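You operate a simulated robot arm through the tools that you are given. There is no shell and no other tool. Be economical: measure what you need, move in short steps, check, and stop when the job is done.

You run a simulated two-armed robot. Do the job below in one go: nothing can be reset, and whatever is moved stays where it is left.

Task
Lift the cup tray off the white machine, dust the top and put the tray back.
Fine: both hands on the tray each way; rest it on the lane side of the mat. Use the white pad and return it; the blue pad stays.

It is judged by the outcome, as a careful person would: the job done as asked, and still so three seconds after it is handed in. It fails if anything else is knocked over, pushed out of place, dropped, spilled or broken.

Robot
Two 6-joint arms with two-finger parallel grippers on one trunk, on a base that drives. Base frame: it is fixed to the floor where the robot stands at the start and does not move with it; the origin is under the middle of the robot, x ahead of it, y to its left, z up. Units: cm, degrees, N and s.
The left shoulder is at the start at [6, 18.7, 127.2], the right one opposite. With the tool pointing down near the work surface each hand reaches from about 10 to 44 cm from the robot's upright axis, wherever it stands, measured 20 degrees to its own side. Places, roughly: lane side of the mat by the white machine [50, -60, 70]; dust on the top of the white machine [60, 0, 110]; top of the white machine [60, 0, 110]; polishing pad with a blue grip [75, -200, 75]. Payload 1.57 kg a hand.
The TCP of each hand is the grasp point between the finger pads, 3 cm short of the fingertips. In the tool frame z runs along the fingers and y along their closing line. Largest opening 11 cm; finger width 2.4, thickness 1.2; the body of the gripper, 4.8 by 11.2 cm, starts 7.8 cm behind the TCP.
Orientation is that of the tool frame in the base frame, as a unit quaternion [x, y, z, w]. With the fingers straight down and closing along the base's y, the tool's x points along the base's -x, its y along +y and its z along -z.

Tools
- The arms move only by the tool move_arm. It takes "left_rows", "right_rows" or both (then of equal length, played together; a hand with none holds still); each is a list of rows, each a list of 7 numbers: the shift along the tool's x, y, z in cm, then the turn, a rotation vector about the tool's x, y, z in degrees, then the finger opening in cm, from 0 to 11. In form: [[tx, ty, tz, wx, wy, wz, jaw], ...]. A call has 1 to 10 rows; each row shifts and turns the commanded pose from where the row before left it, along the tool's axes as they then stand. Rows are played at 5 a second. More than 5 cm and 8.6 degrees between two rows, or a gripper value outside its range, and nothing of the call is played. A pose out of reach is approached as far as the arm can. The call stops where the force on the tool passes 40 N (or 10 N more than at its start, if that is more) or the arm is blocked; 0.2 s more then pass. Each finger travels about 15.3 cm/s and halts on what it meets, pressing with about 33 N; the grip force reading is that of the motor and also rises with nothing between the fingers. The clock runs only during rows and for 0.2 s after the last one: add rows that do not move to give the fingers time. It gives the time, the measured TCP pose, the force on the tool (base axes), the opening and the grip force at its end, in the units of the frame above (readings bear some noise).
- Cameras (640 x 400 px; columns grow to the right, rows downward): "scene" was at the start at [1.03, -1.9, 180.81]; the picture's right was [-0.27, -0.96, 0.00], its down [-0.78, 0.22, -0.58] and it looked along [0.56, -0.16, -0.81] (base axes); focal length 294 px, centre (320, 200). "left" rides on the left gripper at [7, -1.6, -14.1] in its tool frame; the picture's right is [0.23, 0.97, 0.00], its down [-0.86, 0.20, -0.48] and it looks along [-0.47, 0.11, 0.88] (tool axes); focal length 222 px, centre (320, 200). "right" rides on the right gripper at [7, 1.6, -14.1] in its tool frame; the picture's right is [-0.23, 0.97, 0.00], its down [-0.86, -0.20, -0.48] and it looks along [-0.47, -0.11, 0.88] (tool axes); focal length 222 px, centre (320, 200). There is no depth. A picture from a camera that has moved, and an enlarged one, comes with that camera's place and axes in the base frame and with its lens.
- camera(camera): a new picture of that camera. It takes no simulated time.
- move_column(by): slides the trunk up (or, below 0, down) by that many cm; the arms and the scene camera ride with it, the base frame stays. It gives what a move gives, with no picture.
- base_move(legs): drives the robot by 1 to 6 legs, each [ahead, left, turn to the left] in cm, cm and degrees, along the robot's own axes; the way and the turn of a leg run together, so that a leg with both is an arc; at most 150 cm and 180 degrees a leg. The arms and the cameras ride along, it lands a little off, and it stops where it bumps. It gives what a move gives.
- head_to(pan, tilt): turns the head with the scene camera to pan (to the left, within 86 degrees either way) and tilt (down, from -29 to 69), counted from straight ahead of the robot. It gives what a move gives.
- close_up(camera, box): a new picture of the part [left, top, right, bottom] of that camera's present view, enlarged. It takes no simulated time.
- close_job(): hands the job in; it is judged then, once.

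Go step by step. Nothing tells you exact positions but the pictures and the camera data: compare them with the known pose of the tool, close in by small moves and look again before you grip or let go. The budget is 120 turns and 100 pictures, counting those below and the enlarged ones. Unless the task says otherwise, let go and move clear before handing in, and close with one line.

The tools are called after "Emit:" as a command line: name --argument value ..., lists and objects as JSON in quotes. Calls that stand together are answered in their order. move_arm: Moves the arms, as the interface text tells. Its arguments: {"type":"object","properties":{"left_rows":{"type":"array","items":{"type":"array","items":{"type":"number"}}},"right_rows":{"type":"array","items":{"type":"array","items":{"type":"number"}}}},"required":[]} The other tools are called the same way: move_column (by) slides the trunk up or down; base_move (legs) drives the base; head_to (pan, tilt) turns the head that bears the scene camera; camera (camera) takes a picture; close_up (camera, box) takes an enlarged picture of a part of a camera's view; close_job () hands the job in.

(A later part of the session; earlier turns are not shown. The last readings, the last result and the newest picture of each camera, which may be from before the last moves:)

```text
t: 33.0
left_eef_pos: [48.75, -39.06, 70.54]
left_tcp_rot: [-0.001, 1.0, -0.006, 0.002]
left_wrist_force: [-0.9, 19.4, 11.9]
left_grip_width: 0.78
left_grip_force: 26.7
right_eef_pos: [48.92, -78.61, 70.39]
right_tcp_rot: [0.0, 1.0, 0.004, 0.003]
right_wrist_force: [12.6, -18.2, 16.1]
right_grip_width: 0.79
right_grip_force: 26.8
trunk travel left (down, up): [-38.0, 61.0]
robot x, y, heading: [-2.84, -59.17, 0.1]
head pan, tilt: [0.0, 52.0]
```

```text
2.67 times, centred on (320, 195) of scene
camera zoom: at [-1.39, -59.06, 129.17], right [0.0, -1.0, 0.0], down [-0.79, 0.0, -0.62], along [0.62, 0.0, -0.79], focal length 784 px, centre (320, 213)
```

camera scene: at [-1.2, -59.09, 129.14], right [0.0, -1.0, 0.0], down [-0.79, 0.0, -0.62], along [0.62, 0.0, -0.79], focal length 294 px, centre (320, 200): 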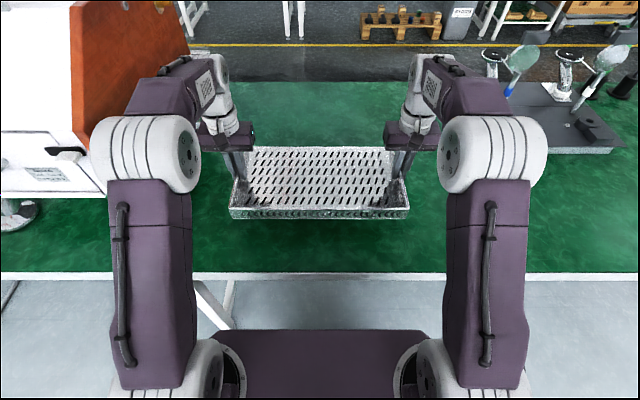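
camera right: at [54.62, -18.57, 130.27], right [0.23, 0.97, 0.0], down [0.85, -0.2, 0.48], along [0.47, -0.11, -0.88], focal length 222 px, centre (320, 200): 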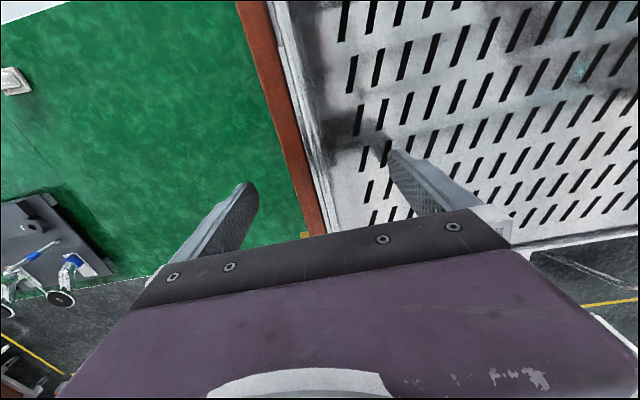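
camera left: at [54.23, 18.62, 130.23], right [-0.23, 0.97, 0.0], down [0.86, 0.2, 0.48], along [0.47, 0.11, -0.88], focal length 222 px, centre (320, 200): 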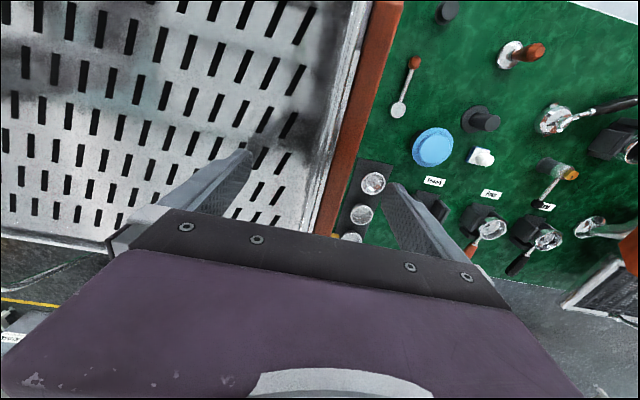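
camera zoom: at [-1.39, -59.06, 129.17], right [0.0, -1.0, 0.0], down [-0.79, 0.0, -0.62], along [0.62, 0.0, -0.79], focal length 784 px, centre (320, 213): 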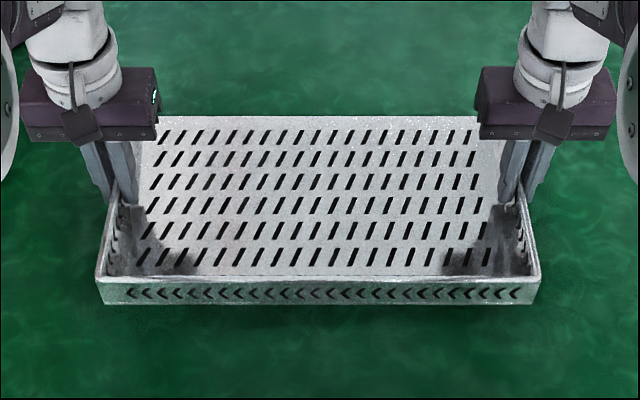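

The tray is resting on the mat. I'll relieve the pressure, open both hands and rise.

Emit:
move_arm --left_rows '[[0, 0, -0.15, 0, 0, 0, 0], [0, 0.05, 0, 0, 0, 0, 1], [0, 0, 0, 0, 0, 0, 3], [0, 0, 0, 0, 0, 0, 5], [0, 0, 0, 0, 0, 0, 5], [0, 0, -3, 0, 0, 0, 5], [0, 0, -4, 0, 0, 0, 5], [0, 0, -5, 0, 0, 0, 5]]' --right_rows '[[0, 0, -0.15, 0, 0, 0, 0], [0, -0.05, 0, 0, 0, 0, 1], [0, 0, 0, 0, 0, 0, 3], [0, 0, 0, 0, 0, 0, 5], [0, 0, 0, 0, 0, 0, 5], [0, 0, -3, 0, 0, 0, 5], [0, 0, -4, 0, 0, 0, 5], [0, 0, -5, 0, 0, 0, 5]]'

Emit:
camera --camera "scene"

Emit:
camera --camera "right"

```text
t: 34.8
left_eef_pos: [48.66, -38.75, 82.28]
left_tcp_rot: [0.0, 1.0, -0.005, 0.0]
left_wrist_force: [0.2, -0.2, -1.3]
left_grip_width: 5.01
left_grip_force: 0.0
right_eef_pos: [48.68, -78.9, 82.47]
right_tcp_rot: [0.0, 1.0, 0.006, 0.0]
right_wrist_force: [0.2, 0.9, 0.4]
right_grip_width: 4.98
right_grip_force: 0.0
trunk travel left (down, up): [-38.0, 61.0]
robot x, y, heading: [-2.92, -59.16, 0.2]
head pan, tilt: [0.0, 52.0]
```

```text
68 pictures are left
camera scene: at [-1.34, -59.1, 129.13], right [0.0, -1.0, 0.0], down [-0.79, 0.0, -0.62], along [0.62, 0.0, -0.79], focal length 294 px, centre (320, 200)
```

scene: 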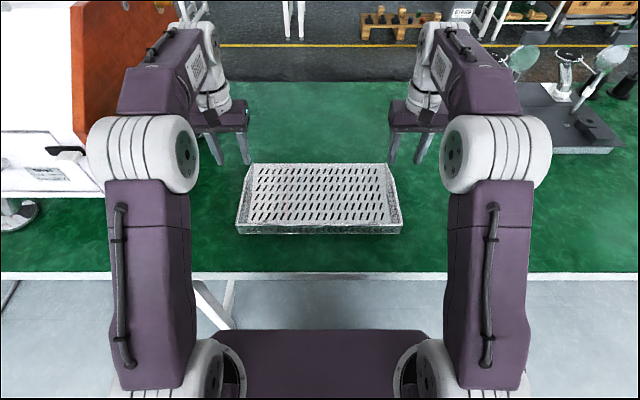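

```text
67 pictures are left
camera right: at [41.81, -77.37, 96.41], right [0.23, 0.97, 0.01], down [0.86, -0.2, 0.48], along [0.47, -0.1, -0.88], focal length 222 px, centre (320, 200)
```

right: 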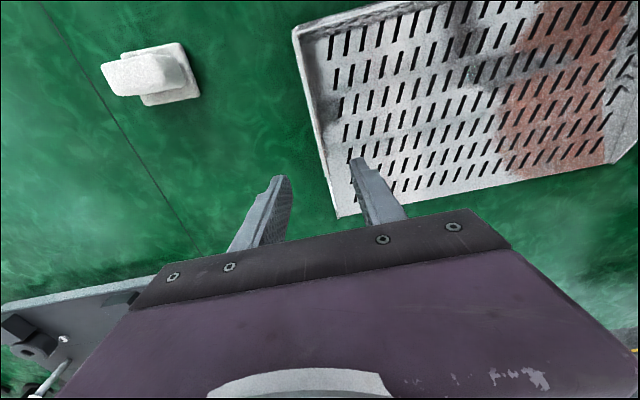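

The tray rests on the mat. Next I'll look closely at the white pad.

Emit:
close_up --camera "right" --box '[60, 20, 260, 130]'

```text
3.20 times, centred on (160, 75) of right
camera zoom: at [41.81, -77.37, 96.41], right [0.23, 0.97, 0.01], down [0.86, -0.2, 0.48], along [0.47, -0.1, -0.88], focal length 711 px, centre (832, 600)
```

zoom: 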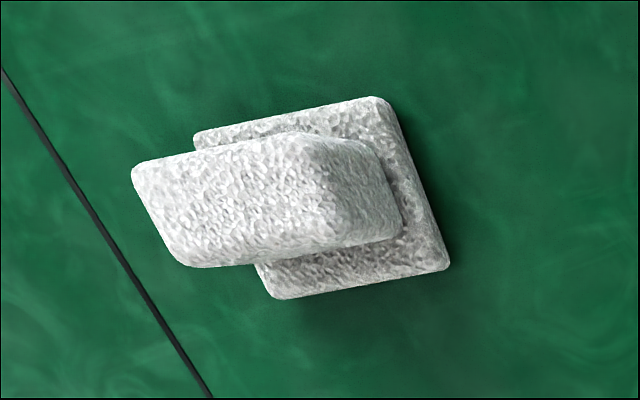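

The white pad base spans roughly x 34.5–40 and y -98.5 to -91.7, with a white grip block on top. I'll raise a little and shift right so the right hand can reach it.

Emit:
move_column --by 10

Emit:
base_move --legs '[[0, -22, 0]]'

Emit:
move_arm --right_rows '[[3, 1, 0, 0, 0, 0, 11], [3, 1, 0, 0, 0, 0, 11], [3, 1, 0, 0, 0, 0, 11], [2.5, 1, 0, 0, 0, 0, 11], [0, 1, 0, 0, 0, 0, 11]]'

Emit:
camera --camera "right"

Emit:
camera --camera "scene"

```text
t: 36.1
left_eef_pos: [48.76, -38.87, 92.3]
left_tcp_rot: [0.0, 1.0, -0.005, 0.0]
left_wrist_force: [0.0, -1.3, 1.2]
left_grip_width: 5.0
left_grip_force: 0.1
right_eef_pos: [48.72, -78.8, 92.21]
right_tcp_rot: [0.0, 1.0, 0.006, 0.0]
right_wrist_force: [0.7, -0.3, 0.6]
right_grip_width: 5.02
right_grip_force: 0.1
trunk travel left (down, up): [-48.0, 51.0]
robot x, y, heading: [-2.72, -58.79, 0.3]
head pan, tilt: [0.0, 52.0]
```

```text
t: 37.8
left_eef_pos: [48.7, -60.57, 92.27]
left_tcp_rot: [-0.003, 1.0, -0.006, 0.0]
left_wrist_force: [-0.4, -0.2, 0.4]
left_grip_width: 5.01
left_grip_force: 0.1
right_eef_pos: [48.95, -100.75, 92.27]
right_tcp_rot: [-0.002, 1.0, 0.005, 0.001]
right_wrist_force: [0.8, -0.6, 0.2]
right_grip_width: 5.01
right_grip_force: 0.0
trunk travel left (down, up): [-48.0, 51.0]
robot x, y, heading: [-2.77, -80.95, 0.3]
head pan, tilt: [0.0, 52.0]
```

```text
t: 39.0
left_eef_pos: [48.93, -60.62, 92.17]
left_tcp_rot: [-0.003, 1.0, -0.005, 0.0]
left_wrist_force: [0.4, 0.4, -1.3]
left_grip_width: 5.01
left_grip_force: 0.1
right_eef_pos: [37.41, -95.61, 92.2]
right_tcp_rot: [-0.001, 1.0, 0.005, 0.0]
right_wrist_force: [-0.5, 0.1, 0.2]
right_grip_width: 10.99
right_grip_force: 0.1
trunk travel left (down, up): [-48.0, 51.0]
robot x, y, heading: [-2.9, -81.06, 0.2]
head pan, tilt: [0.0, 52.0]
```

```text
65 pictures are left
camera right: at [30.52, -94.15, 106.35], right [0.22, 0.97, 0.01], down [0.86, -0.2, 0.48], along [0.47, -0.1, -0.88], focal length 222 px, centre (320, 200)
```

right: 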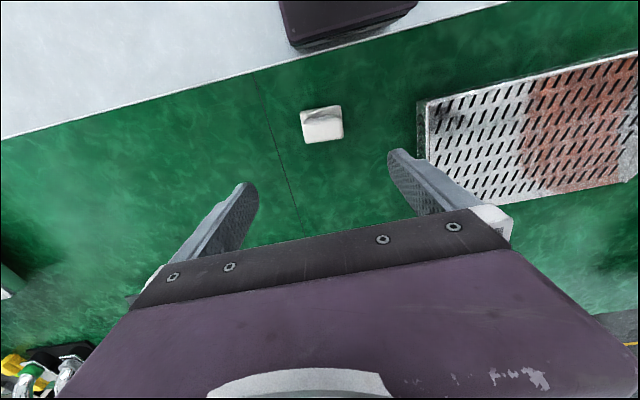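

```text
64 pictures are left
camera scene: at [-1.15, -81.01, 139.14], right [0.0, -1.0, 0.0], down [-0.79, 0.0, -0.62], along [0.62, 0.0, -0.79], focal length 294 px, centre (320, 200)
```

scene: 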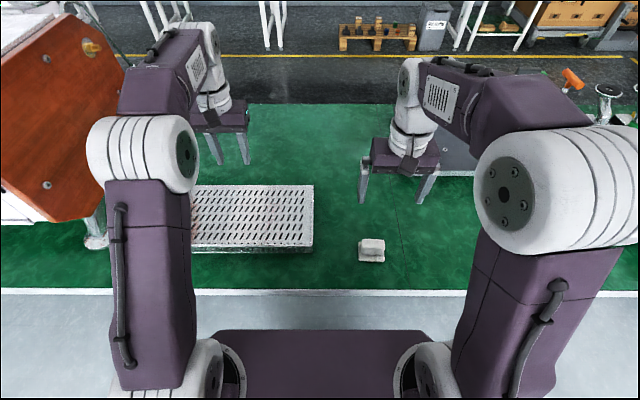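

Emit:
close_up --camera "scene" --box '[332, 220, 412, 280]'

Emit:
close_up --camera "right" --box '[270, 80, 370, 160]'

```text
6.67 times, centred on (372, 250) of scene
camera zoom: at [-1.15, -81.01, 139.14], right [0.0, -1.0, 0.0], down [-0.79, 0.0, -0.62], along [0.62, 0.0, -0.79], focal length 1961 px, centre (-27, -133)
```

zoom: 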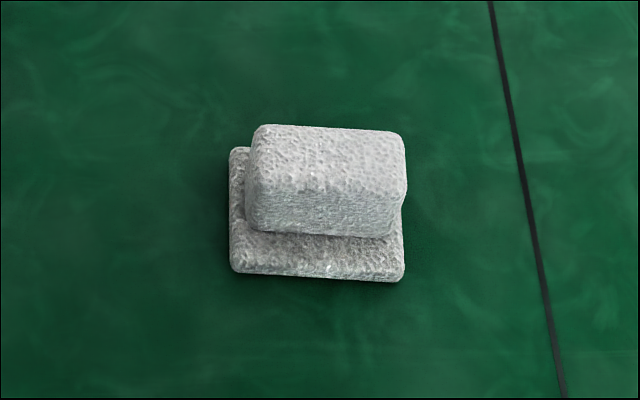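

```text
5.00 times, centred on (320, 120) of right
camera zoom: at [30.52, -94.15, 106.35], right [0.22, 0.97, 0.01], down [0.86, -0.2, 0.48], along [0.47, -0.1, -0.88], focal length 1111 px, centre (320, 600)
```

zoom: 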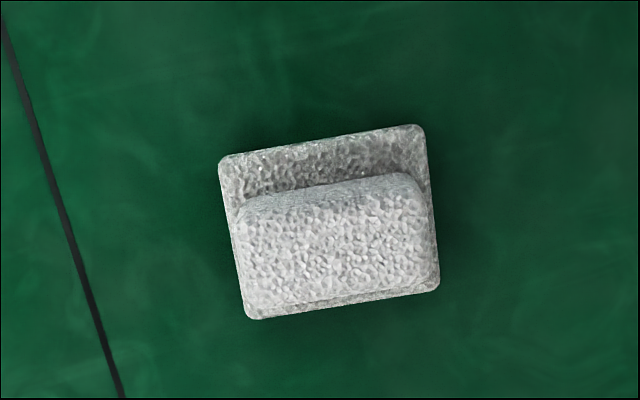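

The grip block's top is near [37.6,-95,71], about 6.5 cm (y) by 3.5 cm (x), with about -4.5° yaw. I'll align and descend to just above it.

Emit:
move_arm --right_rows '[[-0.2, 0.6, 0, 0, 0, 4.5, 11], [0, 0, 4, 0, 0, 0, 11], [0, 0, 4, 0, 0, 0, 11], [0, 0, 4, 0, 0, 0, 11], [0, 0, 3, 0, 0, 0, 11], [0, 0, 0, 0, 0, 0, 11]]'

Emit:
close_up --camera "scene" --box '[332, 180, 442, 270]'

Emit:
camera --camera "right"

```text
t: 40.4
left_eef_pos: [48.74, -60.66, 92.27]
left_tcp_rot: [-0.002, 1.0, -0.005, 0.001]
left_wrist_force: [-0.9, -0.6, -0.4]
left_grip_width: 5.01
left_grip_force: 0.1
right_eef_pos: [37.58, -94.96, 77.33]
right_tcp_rot: [0.037, 0.999, 0.006, -0.001]
right_wrist_force: [-0.1, -0.2, 0.9]
right_grip_width: 11.02
right_grip_force: 0.0
trunk travel left (down, up): [-48.0, 51.0]
robot x, y, heading: [-3.16, -81.12, 0.2]
head pan, tilt: [0.0, 52.0]
```

```text
4.44 times, centred on (387, 225) of scene
camera zoom: at [-1.25, -81.04, 139.14], right [0.0, -1.0, 0.0], down [-0.79, 0.0, -0.62], along [0.62, 0.0, -0.79], focal length 1308 px, centre (22, 89)
```

zoom: 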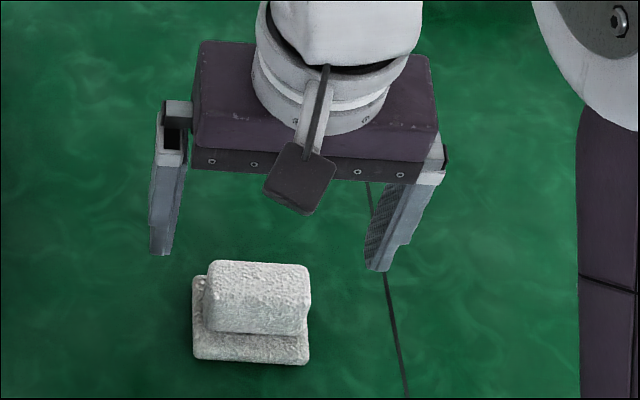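

```text
60 pictures are left
camera right: at [30.78, -92.89, 91.43], right [0.3, 0.95, 0.01], down [0.84, -0.27, 0.48], along [0.46, -0.13, -0.88], focal length 222 px, centre (320, 200)
```

right: 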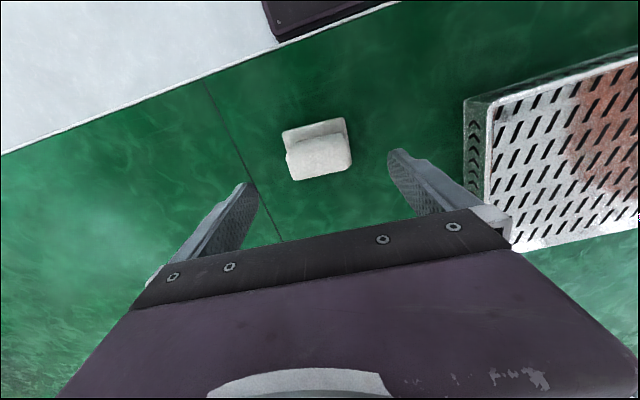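

Well aligned. I'll descend to the grip.

Emit:
move_arm --right_rows '[[0.1, 0.15, 2.5, 0, 0, 0, 11], [0, 0, 2, 0, 0, 0, 11], [0, 0, 1.5, 0, 0, 0, 11], [0, 0, 0, 0, 0, 0, 11]]'

Emit:
close_up --camera "scene" --box '[332, 180, 442, 270]'

Emit:
close_up --camera "right" --box '[200, 80, 440, 230]'

```text
t: 41.4
left_eef_pos: [48.72, -60.6, 92.27]
left_tcp_rot: [-0.003, 1.0, -0.006, 0.001]
left_wrist_force: [-0.4, 0.0, 0.3]
left_grip_width: 5.03
left_grip_force: 0.0
right_eef_pos: [37.41, -94.57, 71.3]
right_tcp_rot: [0.037, 0.999, 0.006, 0.0]
right_wrist_force: [-0.2, 0.8, -0.4]
right_grip_width: 10.99
right_grip_force: 0.0
trunk travel left (down, up): [-48.0, 51.0]
robot x, y, heading: [-2.85, -80.95, 0.4]
head pan, tilt: [0.0, 52.0]
```

```text
4.44 times, centred on (387, 225) of scene
camera zoom: at [-1.24, -81.04, 139.14], right [0.0, -1.0, 0.0], down [-0.79, 0.0, -0.62], along [0.62, 0.0, -0.79], focal length 1308 px, centre (22, 89)
```

zoom: 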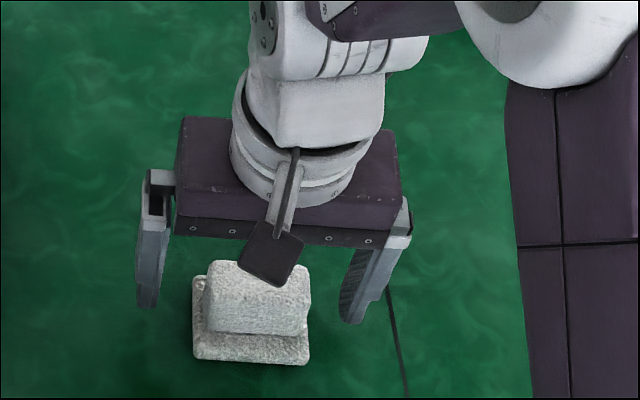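

```text
2.67 times, centred on (320, 155) of right
camera zoom: at [30.64, -92.56, 85.46], right [0.3, 0.95, 0.01], down [0.84, -0.27, 0.48], along [0.46, -0.13, -0.88], focal length 592 px, centre (320, 320)
```

zoom: 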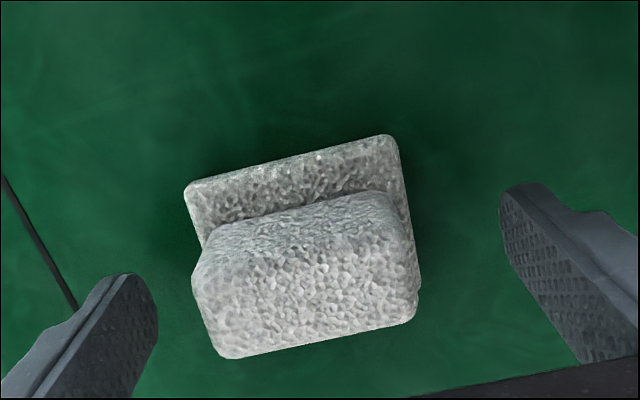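

Centred within a couple of millimetres. I'll close on the grip and lift slightly.

Emit:
move_arm --right_rows '[[0, -0.2, 0.2, 0, 0, 0, 9], [0, 0, 0, 0, 0, 0, 7.5], [0, 0, 0, 0, 0, 0, 6], [0, 0, 0, 0, 0, 0, 4.5], [0, 0, 0, 0, 0, 0, 4], [0, 0, 0, 0, 0, 0, 4]]'

Emit:
close_up --camera "scene" --box '[332, 180, 442, 270]'

```text
t: 42.8
left_eef_pos: [48.74, -60.68, 92.28]
left_tcp_rot: [-0.003, 1.0, -0.006, 0.001]
left_wrist_force: [-0.6, -0.1, 0.1]
left_grip_width: 5.01
left_grip_force: 0.0
right_eef_pos: [37.47, -94.89, 71.22]
right_tcp_rot: [0.037, 0.999, 0.005, 0.0]
right_wrist_force: [-0.4, -1.4, 2.4]
right_grip_width: 5.91
right_grip_force: 33.0
trunk travel left (down, up): [-48.0, 51.0]
robot x, y, heading: [-2.9, -81.23, 0.3]
head pan, tilt: [0.0, 52.0]
```

```text
4.44 times, centred on (387, 225) of scene
camera zoom: at [-1.23, -81.06, 139.14], right [0.0, -1.0, 0.0], down [-0.79, 0.0, -0.62], along [0.62, 0.0, -0.79], focal length 1308 px, centre (22, 89)
```

zoom: 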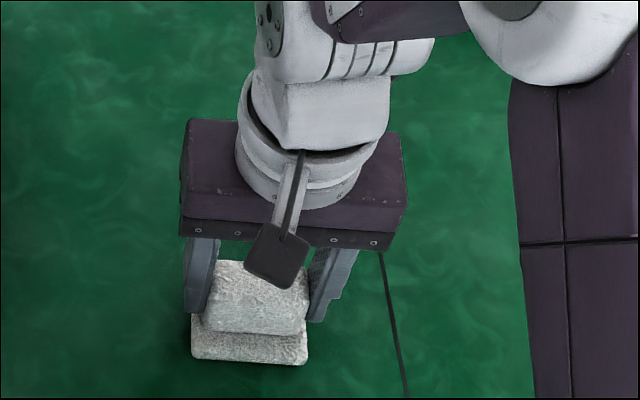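

The pad is held (5.9 cm). I'll note its home pose: TCP [37.47,-94.89,71.22], yaw -4.5°. Now I'll lift it, tuck the left hand outward and go back to the machine.

Emit:
move_arm --right_rows '[[0, 0, -2, 0, 0, 0, 4], [0, 0, -3, 0, 0, 0, 4], [0, 0, -4, 0, 0, 0, 4], [0, 0, -4, 0, 0, 0, 4], [0, 0, 0, 0, 0, 0, 4]]'

Emit:
move_column --by 50

Emit:
base_move --legs '[[0, 60, 0]]'

Emit:
move_arm --left_rows '[[2.5, 3.5, 0, 0, 0, 0, 5], [2.5, 3.5, 0, 0, 0, 0, 5], [2.5, 3.5, 0, 0, 0, 0, 5], [2.5, 3.5, 0, 0, 0, 0, 5], [2.5, 3.5, 0, 0, 0, 0, 5], [2.5, 3.5, 0, 0, 0, 0, 5]]'

Emit:
camera --camera "scene"

```text
t: 44.0
left_eef_pos: [48.72, -60.63, 92.16]
left_tcp_rot: [-0.003, 1.0, -0.005, 0.0]
left_wrist_force: [-0.1, 0.4, 0.4]
left_grip_width: 5.03
left_grip_force: 0.1
right_eef_pos: [37.36, -94.95, 84.24]
right_tcp_rot: [0.038, 0.999, 0.006, 0.0]
right_wrist_force: [-0.1, -0.1, -0.5]
right_grip_width: 5.9
right_grip_force: 33.3
trunk travel left (down, up): [-48.0, 51.0]
robot x, y, heading: [-2.67, -81.14, 0.3]
head pan, tilt: [0.0, 52.0]
```

```text
refused: 50 is not a number from -40 to 40
```

```text
t: 46.2
left_eef_pos: [48.66, -29.06, 92.27]
left_tcp_rot: [0.001, 1.0, -0.016, 0.0]
left_wrist_force: [-0.5, -1.2, 0.3]
left_grip_width: 5.04
left_grip_force: 0.1
right_eef_pos: [37.28, -62.01, 84.26]
right_tcp_rot: [0.037, 0.999, 0.006, 0.001]
right_wrist_force: [-0.9, 0.1, -0.9]
right_grip_width: 5.91
right_grip_force: 32.9
trunk travel left (down, up): [-48.0, 51.0]
robot x, y, heading: [-3.03, -48.19, 0.2]
head pan, tilt: [0.0, 52.0]
stopped in leg 1: the force on the tool passed its limit (the readings are from after the stop); the commanded pose is now the measured one
```

```text
t: 46.5
left_eef_pos: [48.18, -29.22, 92.45]
left_tcp_rot: [0.013, 1.0, -0.025, 0.008]
left_wrist_force: [20.2, -38.4, 2.1]
left_grip_width: 5.03
left_grip_force: 0.0
right_eef_pos: [37.27, -62.35, 84.28]
right_tcp_rot: [0.04, 0.999, 0.007, -0.001]
right_wrist_force: [-1.2, 1.1, 0.3]
right_grip_width: 5.92
right_grip_force: 32.6
trunk travel left (down, up): [-48.0, 51.0]
robot x, y, heading: [-2.89, -48.27, -0.2]
head pan, tilt: [0.0, 52.0]
stopped in row 1 (left hand): the force on the tool passed its limit (the readings are from after the stop); the commanded pose is now the measured one
```

```text
56 pictures are left
camera scene: at [-1.25, -48.37, 139.14], right [0.0, -1.0, 0.0], down [-0.79, 0.0, -0.62], along [0.62, 0.0, -0.79], focal length 294 px, centre (320, 200)
```

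scene: 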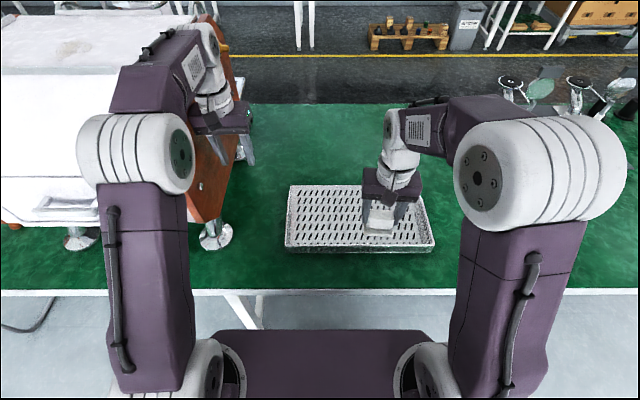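

That was my mistake: the column move was refused and the left hand touched the machine's side panel. I'll back away at once and check whether the machine moved.

Emit:
base_move --legs '[[0, -12, 0]]'

Emit:
camera --camera "scene"

```text
t: 47.8
left_eef_pos: [47.98, -40.51, 92.45]
left_tcp_rot: [0.008, 1.0, -0.021, 0.005]
left_wrist_force: [0.0, -0.8, 0.2]
left_grip_width: 5.02
left_grip_force: 0.1
right_eef_pos: [37.34, -74.17, 84.25]
right_tcp_rot: [0.037, 0.999, 0.005, 0.001]
right_wrist_force: [-0.6, -0.3, -0.8]
right_grip_width: 5.91
right_grip_force: 33.0
trunk travel left (down, up): [-48.0, 51.0]
robot x, y, heading: [-3.19, -59.99, -0.0]
head pan, tilt: [0.0, 52.0]
```

```text
55 pictures are left
camera scene: at [-1.31, -60.22, 139.14], right [0.0, -1.0, 0.0], down [-0.79, 0.0, -0.62], along [0.62, 0.0, -0.79], focal length 294 px, centre (320, 200)
```

scene: 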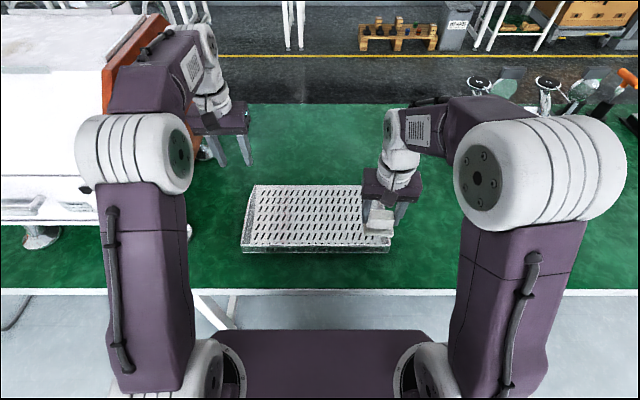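

Clear of the machine. Now I'll raise the column in two steps.

Emit:
move_column --by 40

Emit:
move_column --by 11

Emit:
camera --camera "scene"

```text
t: 51.6
left_eef_pos: [47.86, -40.38, 132.48]
left_tcp_rot: [0.008, 1.0, -0.021, 0.005]
left_wrist_force: [-0.4, -0.2, 0.6]
left_grip_width: 5.02
left_grip_force: 0.0
right_eef_pos: [37.19, -73.93, 124.17]
right_tcp_rot: [0.037, 0.999, 0.006, -0.001]
right_wrist_force: [-0.6, 0.3, -1.3]
right_grip_width: 5.93
right_grip_force: 32.6
trunk travel left (down, up): [-88.0, 11.0]
robot x, y, heading: [-3.0, -59.88, 0.1]
head pan, tilt: [0.0, 52.0]
```

```text
t: 53.0
left_eef_pos: [47.9, -40.31, 143.31]
left_tcp_rot: [0.009, 1.0, -0.021, 0.005]
left_wrist_force: [-0.2, 1.3, -0.1]
left_grip_width: 5.01
left_grip_force: 0.1
right_eef_pos: [37.19, -74.12, 135.2]
right_tcp_rot: [0.038, 0.999, 0.005, 0.0]
right_wrist_force: [0.1, 0.1, -0.5]
right_grip_width: 5.87
right_grip_force: 33.8
trunk travel left (down, up): [-99.0, 0.0]
robot x, y, heading: [-2.93, -60.28, 0.1]
head pan, tilt: [0.0, 52.0]
```

```text
54 pictures are left
camera scene: at [-1.3, -60.12, 190.14], right [0.0, -1.0, 0.0], down [-0.79, 0.0, -0.62], along [0.62, 0.0, -0.79], focal length 294 px, centre (320, 200)
```

scene: 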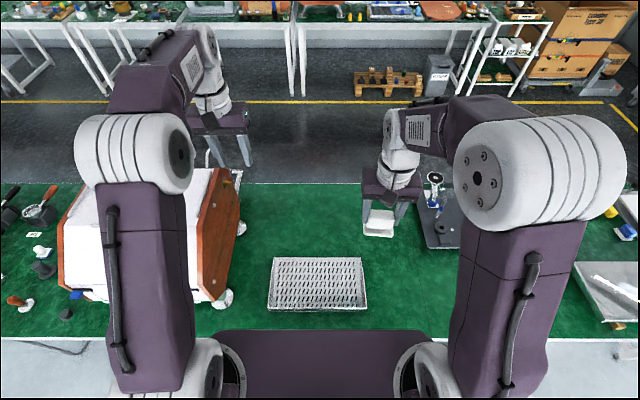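

Everything is high now, with the left tips at 140 and the pad bottom near 130. I'll drive left 50 cm.

Emit:
base_move --legs '[[0, 55, 0]]'

Emit:
move_arm --left_rows '[[2.5, 3.5, 0, 0, 0, 0, 5], [2.5, 3.5, 0, 0, 0, 0, 5], [2.5, 3.5, 0, 0, 0, 0, 5], [2.5, 3.5, 0, 0, 0, 0, 5], [2.5, 3.5, 0, 0, 0, 0, 5], [2.5, 3.5, 0, 0, 0, 0, 5]]' --right_rows '[[0, 0, 0, 0, 0, 0, 4], [0, 0, 0, 0, 0, 0, 4], [0, 0, 0, 0, 0, 0, 4], [0, 0, 0, 0, 0, 0, 4], [0, 0, 0, 0, 0, 0, 4], [0, 0, 0, 0, 0, 0, 4]]'

Emit:
camera --camera "scene"

```text
t: 56.2
left_eef_pos: [48.02, 14.13, 143.38]
left_tcp_rot: [0.009, 1.0, -0.02, 0.005]
left_wrist_force: [0.0, -0.5, 0.3]
left_grip_width: 5.01
left_grip_force: 0.0
right_eef_pos: [37.3, -19.57, 135.21]
right_tcp_rot: [0.04, 0.999, 0.007, 0.001]
right_wrist_force: [0.2, 0.2, -1.5]
right_grip_width: 5.91
right_grip_force: 32.8
trunk travel left (down, up): [-99.0, 0.0]
robot x, y, heading: [-2.91, -5.39, -0.1]
head pan, tilt: [0.0, 52.0]
```

```text
t: 57.6
left_eef_pos: [33.27, 35.66, 142.11]
left_tcp_rot: [0.011, 1.0, -0.023, 0.005]
left_wrist_force: [-0.2, 0.3, 1.0]
left_grip_width: 5.01
left_grip_force: 0.2
right_eef_pos: [37.13, -19.18, 135.28]
right_tcp_rot: [0.04, 0.999, 0.005, 0.0]
right_wrist_force: [0.0, -0.2, -1.1]
right_grip_width: 5.9
right_grip_force: 33.9
trunk travel left (down, up): [-99.0, 0.0]
robot x, y, heading: [-2.77, -5.77, 0.1]
head pan, tilt: [0.0, 52.0]
```

```text
53 pictures are left
camera scene: at [-1.43, -5.07, 190.14], right [0.0, -1.0, 0.0], down [-0.79, 0.0, -0.62], along [0.62, 0.0, -0.79], focal length 294 px, centre (320, 200)
```

scene: 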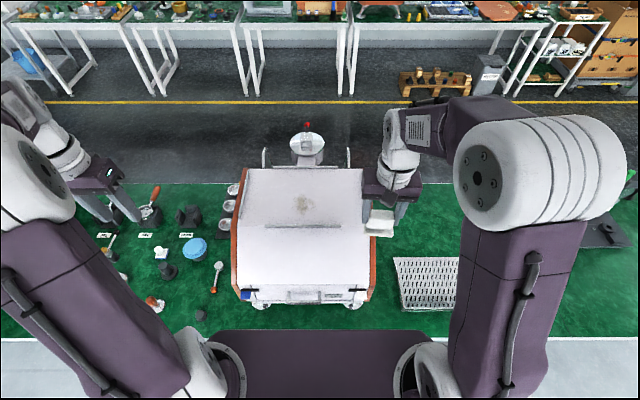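

Emit:
close_up --camera "scene" --box '[220, 130, 400, 310]'

Emit:
close_up --camera "scene" --box '[235, 160, 370, 245]'

```text
2.22 times, centred on (310, 220) of scene
camera zoom: at [-1.43, -5.07, 190.14], right [0.0, -1.0, 0.0], down [-0.79, 0.0, -0.62], along [0.62, 0.0, -0.79], focal length 654 px, centre (342, 156)
```

zoom: 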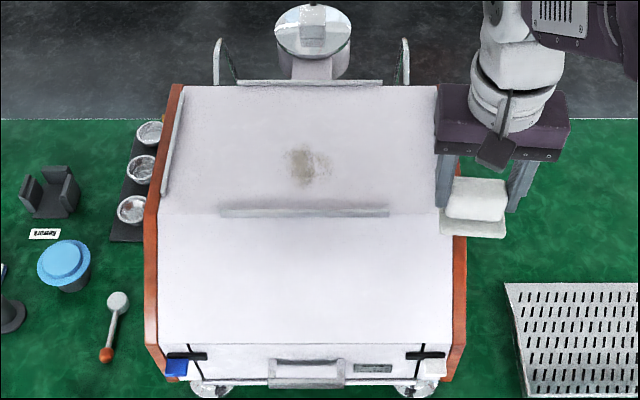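

```text
4.71 times, centred on (302, 202) of scene
camera zoom: at [-1.43, -5.07, 190.14], right [0.0, -1.0, 0.0], down [-0.79, 0.0, -0.62], along [0.62, 0.0, -0.79], focal length 1384 px, centre (402, 188)
```

zoom: 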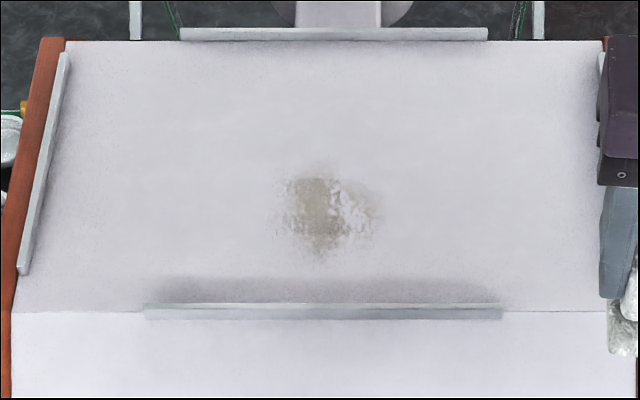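

The dust patch is at about x 54–62, y ±4, inside low locating rails on the top (z≈111.7). I'll drive in as before.

Emit:
base_move --legs '[[0, 7, 0], [12.5, 0, 0]]'

Emit:
camera --camera "right"

```text
t: 59.5
left_eef_pos: [45.47, 42.22, 142.36]
left_tcp_rot: [0.011, 1.0, -0.022, 0.008]
left_wrist_force: [-0.1, 0.3, -0.3]
left_grip_width: 5.0
left_grip_force: 0.1
right_eef_pos: [49.14, -12.69, 135.45]
right_tcp_rot: [0.041, 0.999, 0.006, 0.002]
right_wrist_force: [-0.6, 0.7, -0.4]
right_grip_width: 5.89
right_grip_force: 33.4
trunk travel left (down, up): [-99.0, 0.0]
robot x, y, heading: [9.69, 1.46, -0.1]
head pan, tilt: [0.0, 52.0]
```

```text
50 pictures are left
camera right: at [42.36, -10.56, 149.51], right [0.31, 0.95, 0.01], down [0.83, -0.27, 0.48], along [0.46, -0.14, -0.88], focal length 222 px, centre (320, 200)
```

right: 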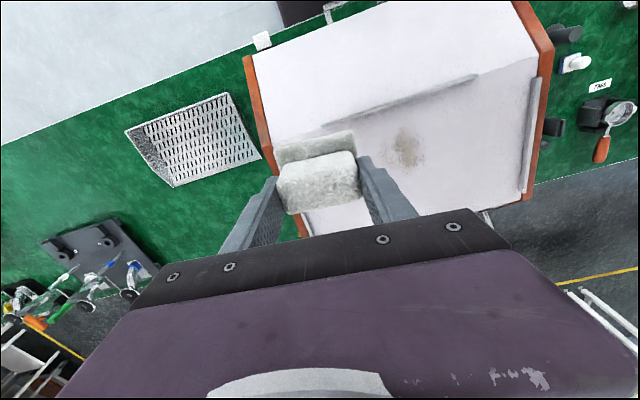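

Moving the pad over the front-right edge of the patch and lowering to just above the surface.

Emit:
move_arm --right_rows '[[-2, 1.7, 0, 0, 0, 0, 4], [-2, 1.7, 0, 0, 0, 0, 4], [-2, 1.7, 0, 0, 0, 0, 4], [0, 0, 4, 0, 0, 0, 4], [0, 0, 4, 0, 0, 0, 4], [0, 0, 4, 0, 0, 0, 4], [0, 0, 3, 0, 0, 0, 4], [0, 0, 1.2, 0, 0, 0, 4], [0, 0, 0, 0, 0, 0, 4]]'

Emit:
close_up --camera "right" --box '[200, 60, 520, 260]'

```text
t: 61.5
left_eef_pos: [45.96, 42.25, 142.18]
left_tcp_rot: [0.011, 1.0, -0.021, 0.006]
left_wrist_force: [-0.2, 0.1, 0.1]
left_grip_width: 5.0
left_grip_force: 0.1
right_eef_pos: [56.18, -7.71, 119.19]
right_tcp_rot: [0.041, 0.999, 0.006, 0.0]
right_wrist_force: [-0.1, 0.3, -1.1]
right_grip_width: 5.9
right_grip_force: 33.3
trunk travel left (down, up): [-99.0, 0.0]
robot x, y, heading: [9.7, 1.78, -0.2]
head pan, tilt: [0.0, 52.0]
```

```text
2.00 times, centred on (360, 160) of right
camera zoom: at [49.3, -5.72, 133.24], right [0.31, 0.95, 0.01], down [0.84, -0.27, 0.48], along [0.46, -0.14, -0.88], focal length 444 px, centre (240, 280)
```

zoom: 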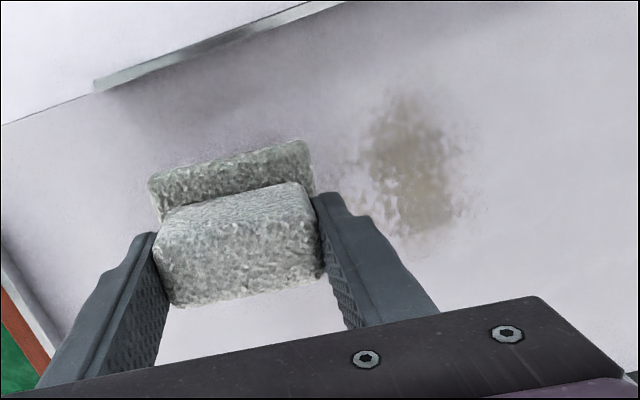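

The dust spans x 54–61, y -2 to 4. I'll shift back 1.2 cm and lower to contact.

Emit:
move_arm --right_rows '[[1.2, 0, 0.5, 0, 0, 0, 4], [0, 0, 0.5, 0, 0, 0, 4], [0, 0, 0.5, 0, 0, 0, 4], [0, 0, 0.3, 0, 0, 0, 4], [0, 0, 0, 0, 0, 0, 4]]'

Emit:
move_arm --right_rows '[[0, 0, 0.2, 0, 0, 0, 4], [0, 0, 0, 0, 0, 0, 4]]'

Emit:
move_arm --right_rows '[[0, 0, 0.15, 0, 0, 0, 4], [0, 0, 0, 0, 0, 0, 4]]'

```text
t: 62.7
left_eef_pos: [46.01, 42.25, 142.21]
left_tcp_rot: [0.011, 1.0, -0.021, 0.006]
left_wrist_force: [-0.5, 0.5, -0.8]
left_grip_width: 5.01
left_grip_force: 0.0
right_eef_pos: [55.06, -7.69, 117.22]
right_tcp_rot: [0.041, 0.999, 0.006, 0.0]
right_wrist_force: [0.2, 0.0, -0.2]
right_grip_width: 5.92
right_grip_force: 32.7
trunk travel left (down, up): [-99.0, 0.0]
robot x, y, heading: [9.8, 1.38, -0.1]
head pan, tilt: [0.0, 52.0]
```

```text
t: 63.3
left_eef_pos: [46.11, 42.27, 142.24]
left_tcp_rot: [0.012, 1.0, -0.021, 0.005]
left_wrist_force: [0.1, -0.1, -0.1]
left_grip_width: 4.99
left_grip_force: 0.0
right_eef_pos: [54.92, -7.72, 117.04]
right_tcp_rot: [0.041, 0.999, 0.005, -0.001]
right_wrist_force: [0.4, 1.1, -1.2]
right_grip_width: 5.88
right_grip_force: 33.3
trunk travel left (down, up): [-99.0, 0.0]
robot x, y, heading: [9.84, 1.65, -0.1]
head pan, tilt: [0.0, 52.0]
```

```text
t: 63.9
left_eef_pos: [46.15, 42.36, 142.17]
left_tcp_rot: [0.013, 1.0, -0.021, 0.005]
left_wrist_force: [0.2, -0.4, -0.9]
left_grip_width: 5.03
left_grip_force: 0.1
right_eef_pos: [55.07, -7.73, 116.95]
right_tcp_rot: [0.041, 0.999, 0.005, 0.0]
right_wrist_force: [0.1, 0.5, 0.3]
right_grip_width: 5.92
right_grip_force: 33.3
trunk travel left (down, up): [-99.0, 0.0]
robot x, y, heading: [9.73, 1.52, -0.2]
head pan, tilt: [0.0, 52.0]
```

Emit:
move_arm --right_rows '[[0, 0, 0.15, 0, 0, 0, 4], [0, 0, 0, 0, 0, 0, 4]]'

Emit:
move_arm --right_rows '[[0, 0, 0.15, 0, 0, 0, 4], [0, 0, 0, 0, 0, 0, 4]]'

Emit:
move_arm --right_rows '[[0, 0, 0.1, 0, 0, 0, 4], [0, 0, 0, 0, 0, 0, 4]]'

```text
t: 64.5
left_eef_pos: [45.95, 42.29, 142.17]
left_tcp_rot: [0.011, 1.0, -0.021, 0.006]
left_wrist_force: [-0.1, 0.0, 0.9]
left_grip_width: 5.0
left_grip_force: 0.1
right_eef_pos: [54.97, -7.71, 116.85]
right_tcp_rot: [0.041, 0.999, 0.007, 0.001]
right_wrist_force: [0.7, -2.3, 10.2]
right_grip_width: 5.9
right_grip_force: 32.4
trunk travel left (down, up): [-99.0, 0.0]
robot x, y, heading: [9.8, 1.24, -0.1]
head pan, tilt: [0.0, 52.0]
```

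```text
t: 65.1
left_eef_pos: [45.85, 42.32, 142.26]
left_tcp_rot: [0.012, 1.0, -0.021, 0.005]
left_wrist_force: [0.3, -0.6, 0.3]
left_grip_width: 5.04
left_grip_force: 0.1
right_eef_pos: [54.85, -7.7, 116.9]
right_tcp_rot: [0.041, 0.999, 0.006, 0.002]
right_wrist_force: [3.6, -2.9, 25.8]
right_grip_width: 5.89
right_grip_force: 33.2
trunk travel left (down, up): [-99.0, 0.0]
robot x, y, heading: [9.89, 2.03, -0.3]
head pan, tilt: [0.0, 52.0]
```

```text
t: 65.7
left_eef_pos: [45.72, 42.26, 142.28]
left_tcp_rot: [0.011, 1.0, -0.022, 0.007]
left_wrist_force: [0.8, 0.6, -0.4]
left_grip_width: 5.01
left_grip_force: 0.1
right_eef_pos: [54.94, -7.73, 116.86]
right_tcp_rot: [0.041, 0.999, 0.006, 0.004]
right_wrist_force: [-3.7, -0.8, 20.1]
right_grip_width: 5.89
right_grip_force: 32.9
trunk travel left (down, up): [-99.0, 0.0]
robot x, y, heading: [9.57, 1.67, -0.3]
head pan, tilt: [0.0, 52.0]
stopped in row 2 (right hand): the force on the tool passed its limit (the readings are from after the stop); the commanded pose is now the measured one
```

In contact at about 15–20 N. I'll ease slightly and wipe across the patch.

Emit:
move_arm --right_rows '[[0, 0, -0.06, 0, 0, 0, 4], [0.15, 2, 0, 0, 0, 0, 4], [0.15, 2, 0, 0, 0, 0, 4], [0.15, 2, 0, 0, 0, 0, 4], [0.15, 2, 0, 0, 0, 0, 4], [0.15, 2, 0, 0, 0, 0, 4], [0.15, 2, 0, 0, 0, 0, 4], [0.15, 2, 0, 0, 0, 0, 4], [0, 0, 0, 0, 0, 0, 4]]'

```text
t: 67.7
left_eef_pos: [45.96, 42.24, 142.29]
left_tcp_rot: [0.011, 1.0, -0.02, 0.006]
left_wrist_force: [-0.5, 0.2, -0.6]
left_grip_width: 5.0
left_grip_force: 0.0
right_eef_pos: [55.26, 6.39, 116.8]
right_tcp_rot: [0.041, 0.999, 0.008, 0.002]
right_wrist_force: [-1.2, -0.3, 4.4]
right_grip_width: 5.92
right_grip_force: 33.0
trunk travel left (down, up): [-99.0, 0.0]
robot x, y, heading: [9.43, 1.43, -0.2]
head pan, tilt: [0.0, 52.0]
```

Emit:
move_arm --right_rows '[[-1.5, 0.1, 0.05, 0, 0, 0, 4], [-1.5, 0.1, 0, 0, 0, 0, 4], [-0.15, -2, 0, 0, 0, 0, 4], [-0.15, -2, 0, 0, 0, 0, 4], [-0.15, -2, 0, 0, 0, 0, 4], [-0.15, -2, 0, 0, 0, 0, 4], [-0.15, -2, 0, 0, 0, 0, 4], [-0.15, -2, 0, 0, 0, 0, 4], [0, 0, 0, 0, 0, 0, 4]]'

Emit:
camera --camera "right"

```text
t: 69.7
left_eef_pos: [45.94, 42.4, 142.22]
left_tcp_rot: [0.012, 1.0, -0.022, 0.007]
left_wrist_force: [0.5, 0.0, 0.7]
left_grip_width: 5.01
left_grip_force: 0.0
right_eef_pos: [58.0, -5.68, 116.84]
right_tcp_rot: [0.041, 0.999, 0.005, 0.002]
right_wrist_force: [-0.5, 1.7, 8.1]
right_grip_width: 5.92
right_grip_force: 32.6
trunk travel left (down, up): [-99.0, 0.0]
robot x, y, heading: [10.22, 1.67, -0.3]
head pan, tilt: [0.0, 52.0]
```

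```text
48 pictures are left
camera right: at [51.25, -3.53, 130.9], right [0.31, 0.95, 0.01], down [0.83, -0.27, 0.48], along [0.46, -0.14, -0.88], focal length 222 px, centre (320, 200)
```

right: 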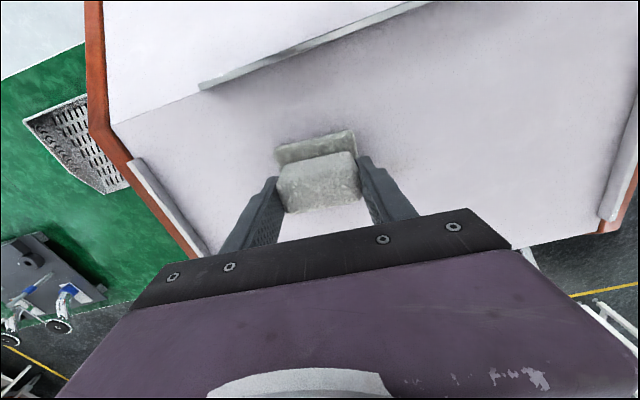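

The patch looks gone. I'll do one more stroke a bit further back, then lift and check.

Emit:
move_arm --right_rows '[[-1.5, 0.1, 0, 0, 0, 0, 4], [-1.5, 0.1, 0, 0, 0, 0, 4], [0.15, 2, 0, 0, 0, 0, 4], [0.15, 2, 0, 0, 0, 0, 4], [0.15, 2, 0, 0, 0, 0, 4], [0.15, 2, 0, 0, 0, 0, 4], [0.15, 2, 0, 0, 0, 0, 4], [0.15, 2, 0, 0, 0, 0, 4], [0, 0, 0, 0, 0, 0, 4]]'

Emit:
move_arm --right_rows '[[-1, 0, 0, 0, 0, 0, 4], [-0.15, -2, 0, 0, 0, 0, 4], [-0.15, -2, 0, 0, 0, 0, 4], [-0.15, -2, 0, 0, 0, 0, 4], [-0.15, -2, 0, 0, 0, 0, 4], [-0.15, -2, 0, 0, 0, 0, 4], [-0.15, -2, 0, 0, 0, 0, 4], [0, 0, -3, 0, 0, 0, 4], [0, 0, -5, 0, 0, 0, 4], [0, 0, -5, 0, 0, 0, 4]]'

Emit:
move_arm --right_rows '[[2, -3, -2, 0, 0, 0, 4], [2, -3, -1, 0, 0, 0, 4], [2, -3, -1, 0, 0, 0, 4], [2, -3, -1, 0, 0, 0, 4], [2, -3, 0, 0, 0, 0, 4]]'

Emit:
camera --camera "right"

Emit:
close_up --camera "scene" --box '[220, 130, 400, 310]'

```text
t: 71.7
left_eef_pos: [46.05, 42.36, 142.3]
left_tcp_rot: [0.011, 1.0, -0.021, 0.005]
left_wrist_force: [-0.5, -0.5, -0.6]
left_grip_width: 5.0
left_grip_force: 0.0
right_eef_pos: [61.33, 6.35, 116.86]
right_tcp_rot: [0.04, 0.999, 0.006, 0.002]
right_wrist_force: [-0.4, 1.3, 2.6]
right_grip_width: 5.92
right_grip_force: 32.7
trunk travel left (down, up): [-99.0, 0.0]
robot x, y, heading: [9.96, 1.39, -0.3]
head pan, tilt: [0.0, 52.0]
```

```text
t: 73.8
left_eef_pos: [45.98, 42.32, 142.23]
left_tcp_rot: [0.01, 1.0, -0.021, 0.005]
left_wrist_force: [0.8, 0.2, 1.0]
left_grip_width: 5.01
left_grip_force: 0.1
right_eef_pos: [62.06, -5.92, 129.65]
right_tcp_rot: [0.04, 0.999, 0.006, 0.002]
right_wrist_force: [0.2, 0.4, -0.7]
right_grip_width: 5.92
right_grip_force: 33.0
trunk travel left (down, up): [-99.0, 0.0]
robot x, y, heading: [9.8, 1.55, -0.5]
head pan, tilt: [0.0, 52.0]
```

```text
t: 75.0
left_eef_pos: [45.88, 42.18, 142.35]
left_tcp_rot: [0.01, 1.0, -0.02, 0.005]
left_wrist_force: [0.3, -0.1, 0.2]
left_grip_width: 5.02
left_grip_force: 0.2
right_eef_pos: [50.68, -20.45, 134.51]
right_tcp_rot: [0.041, 0.999, 0.007, 0.003]
right_wrist_force: [0.0, -1.1, -0.6]
right_grip_width: 5.89
right_grip_force: 32.5
trunk travel left (down, up): [-99.0, 0.0]
robot x, y, heading: [9.49, 1.44, -0.3]
head pan, tilt: [0.0, 52.0]
```

```text
47 pictures are left
camera right: at [43.8, -18.42, 148.51], right [0.31, 0.95, 0.01], down [0.83, -0.28, 0.48], along [0.46, -0.14, -0.88], focal length 222 px, centre (320, 200)
```

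right: 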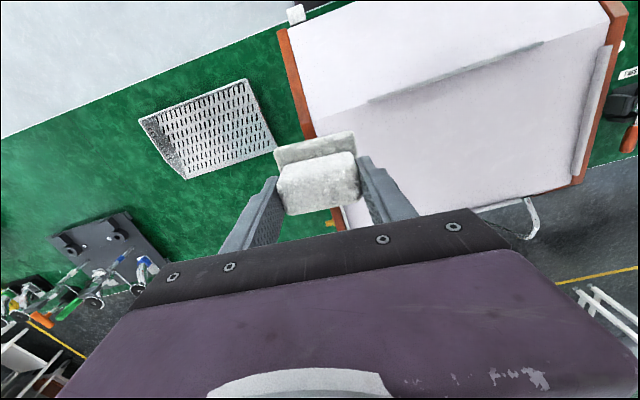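

```text
2.22 times, centred on (310, 220) of scene
camera zoom: at [11.07, 1.43, 190.14], right [0.0, -1.0, 0.0], down [-0.79, 0.0, -0.62], along [0.62, 0.0, -0.79], focal length 654 px, centre (342, 156)
```

zoom: 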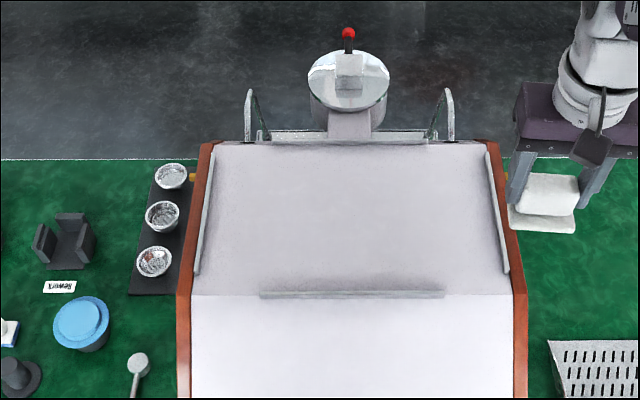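

The top is clean and the machine is still centred. Next I'll return the white pad: back out, then drive right.

Emit:
base_move --legs '[[-12.5, 0, 0.3], [0, -82, 0]]'

Emit:
move_arm --left_rows '[[0, -3, 0, 0, 0, 0, 5], [0, -3, 0, 0, 0, 0, 5], [0, -3, 0, 0, 0, 0, 5], [0, -3, 0, 0, 0, 0, 5]]'

Emit:
camera --camera "scene"

```text
t: 80.3
left_eef_pos: [33.31, -39.6, 142.22]
left_tcp_rot: [0.011, 1.0, -0.022, 0.005]
left_wrist_force: [-0.5, -0.2, 0.6]
left_grip_width: 5.0
left_grip_force: 0.1
right_eef_pos: [37.92, -102.23, 134.41]
right_tcp_rot: [0.042, 0.999, 0.004, 0.002]
right_wrist_force: [0.3, -0.1, -1.2]
right_grip_width: 5.92
right_grip_force: 33.2
trunk travel left (down, up): [-99.0, 0.0]
robot x, y, heading: [-3.24, -80.39, -0.2]
head pan, tilt: [0.0, 52.0]
```

```text
t: 81.3
left_eef_pos: [32.96, -51.95, 142.89]
left_tcp_rot: [0.012, 1.0, -0.022, 0.006]
left_wrist_force: [0.5, 0.2, -0.3]
left_grip_width: 5.01
left_grip_force: 0.0
right_eef_pos: [37.93, -102.59, 134.54]
right_tcp_rot: [0.042, 0.999, 0.006, 0.002]
right_wrist_force: [0.4, 0.4, -0.8]
right_grip_width: 5.91
right_grip_force: 33.3
trunk travel left (down, up): [-99.0, 0.0]
robot x, y, heading: [-3.46, -80.6, -0.2]
head pan, tilt: [0.0, 52.0]
```

```text
45 pictures are left
camera scene: at [-1.58, -80.58, 190.14], right [-0.01, -1.0, 0.0], down [-0.79, 0.01, -0.62], along [0.62, 0.0, -0.79], focal length 294 px, centre (320, 200)
```

scene: 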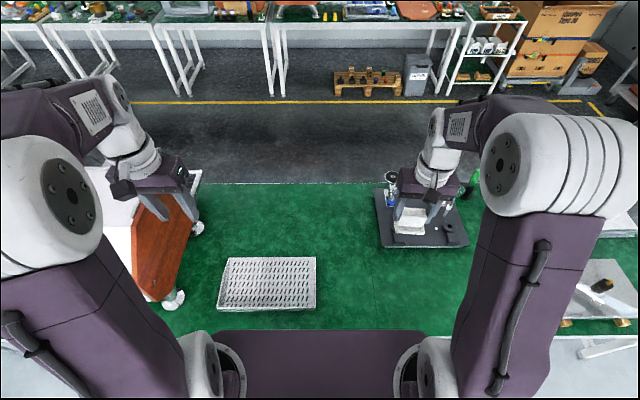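

Clear to lower. Column down 50 cm in two steps, shifting the pad above its home meanwhile.

Emit:
move_arm --right_rows '[[0.4, 2.6, 0, 0, 0, 0, 4], [0.4, 2.5, 0, 0, 0, 0, 4], [0.3, 2.5, 0, 0, 0, 0, 4], [0, 0, 0, 0, 0, 0, 4]]'

Emit:
move_column --by -40

Emit:
camera --camera "scene"

```text
t: 82.3
left_eef_pos: [33.07, -51.85, 142.81]
left_tcp_rot: [0.011, 1.0, -0.02, 0.005]
left_wrist_force: [-0.1, 0.0, -0.1]
left_grip_width: 5.02
left_grip_force: 0.0
right_eef_pos: [37.53, -94.47, 134.72]
right_tcp_rot: [0.042, 0.999, 0.006, 0.003]
right_wrist_force: [0.6, -0.9, -0.7]
right_grip_width: 5.89
right_grip_force: 33.3
trunk travel left (down, up): [-99.0, 0.0]
robot x, y, heading: [-2.9, -80.18, -0.2]
head pan, tilt: [0.0, 52.0]
```

```text
t: 86.1
left_eef_pos: [33.12, -51.82, 102.83]
left_tcp_rot: [0.012, 1.0, -0.021, 0.007]
left_wrist_force: [-0.1, -0.4, 0.8]
left_grip_width: 5.01
left_grip_force: 0.2
right_eef_pos: [37.45, -94.54, 94.56]
right_tcp_rot: [0.042, 0.999, 0.006, 0.002]
right_wrist_force: [0.6, -0.2, -0.4]
right_grip_width: 5.91
right_grip_force: 32.7
trunk travel left (down, up): [-59.0, 40.0]
robot x, y, heading: [-3.11, -80.24, -0.2]
head pan, tilt: [0.0, 52.0]
```

```text
44 pictures are left
camera scene: at [-1.56, -80.37, 150.14], right [-0.01, -1.0, 0.0], down [-0.79, 0.0, -0.62], along [0.62, 0.0, -0.79], focal length 294 px, centre (320, 200)
```

scene: 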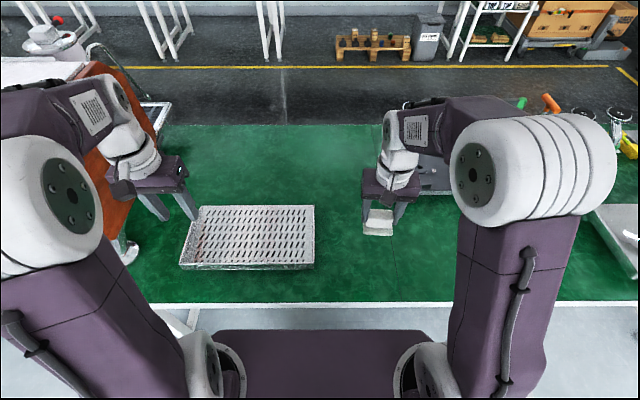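

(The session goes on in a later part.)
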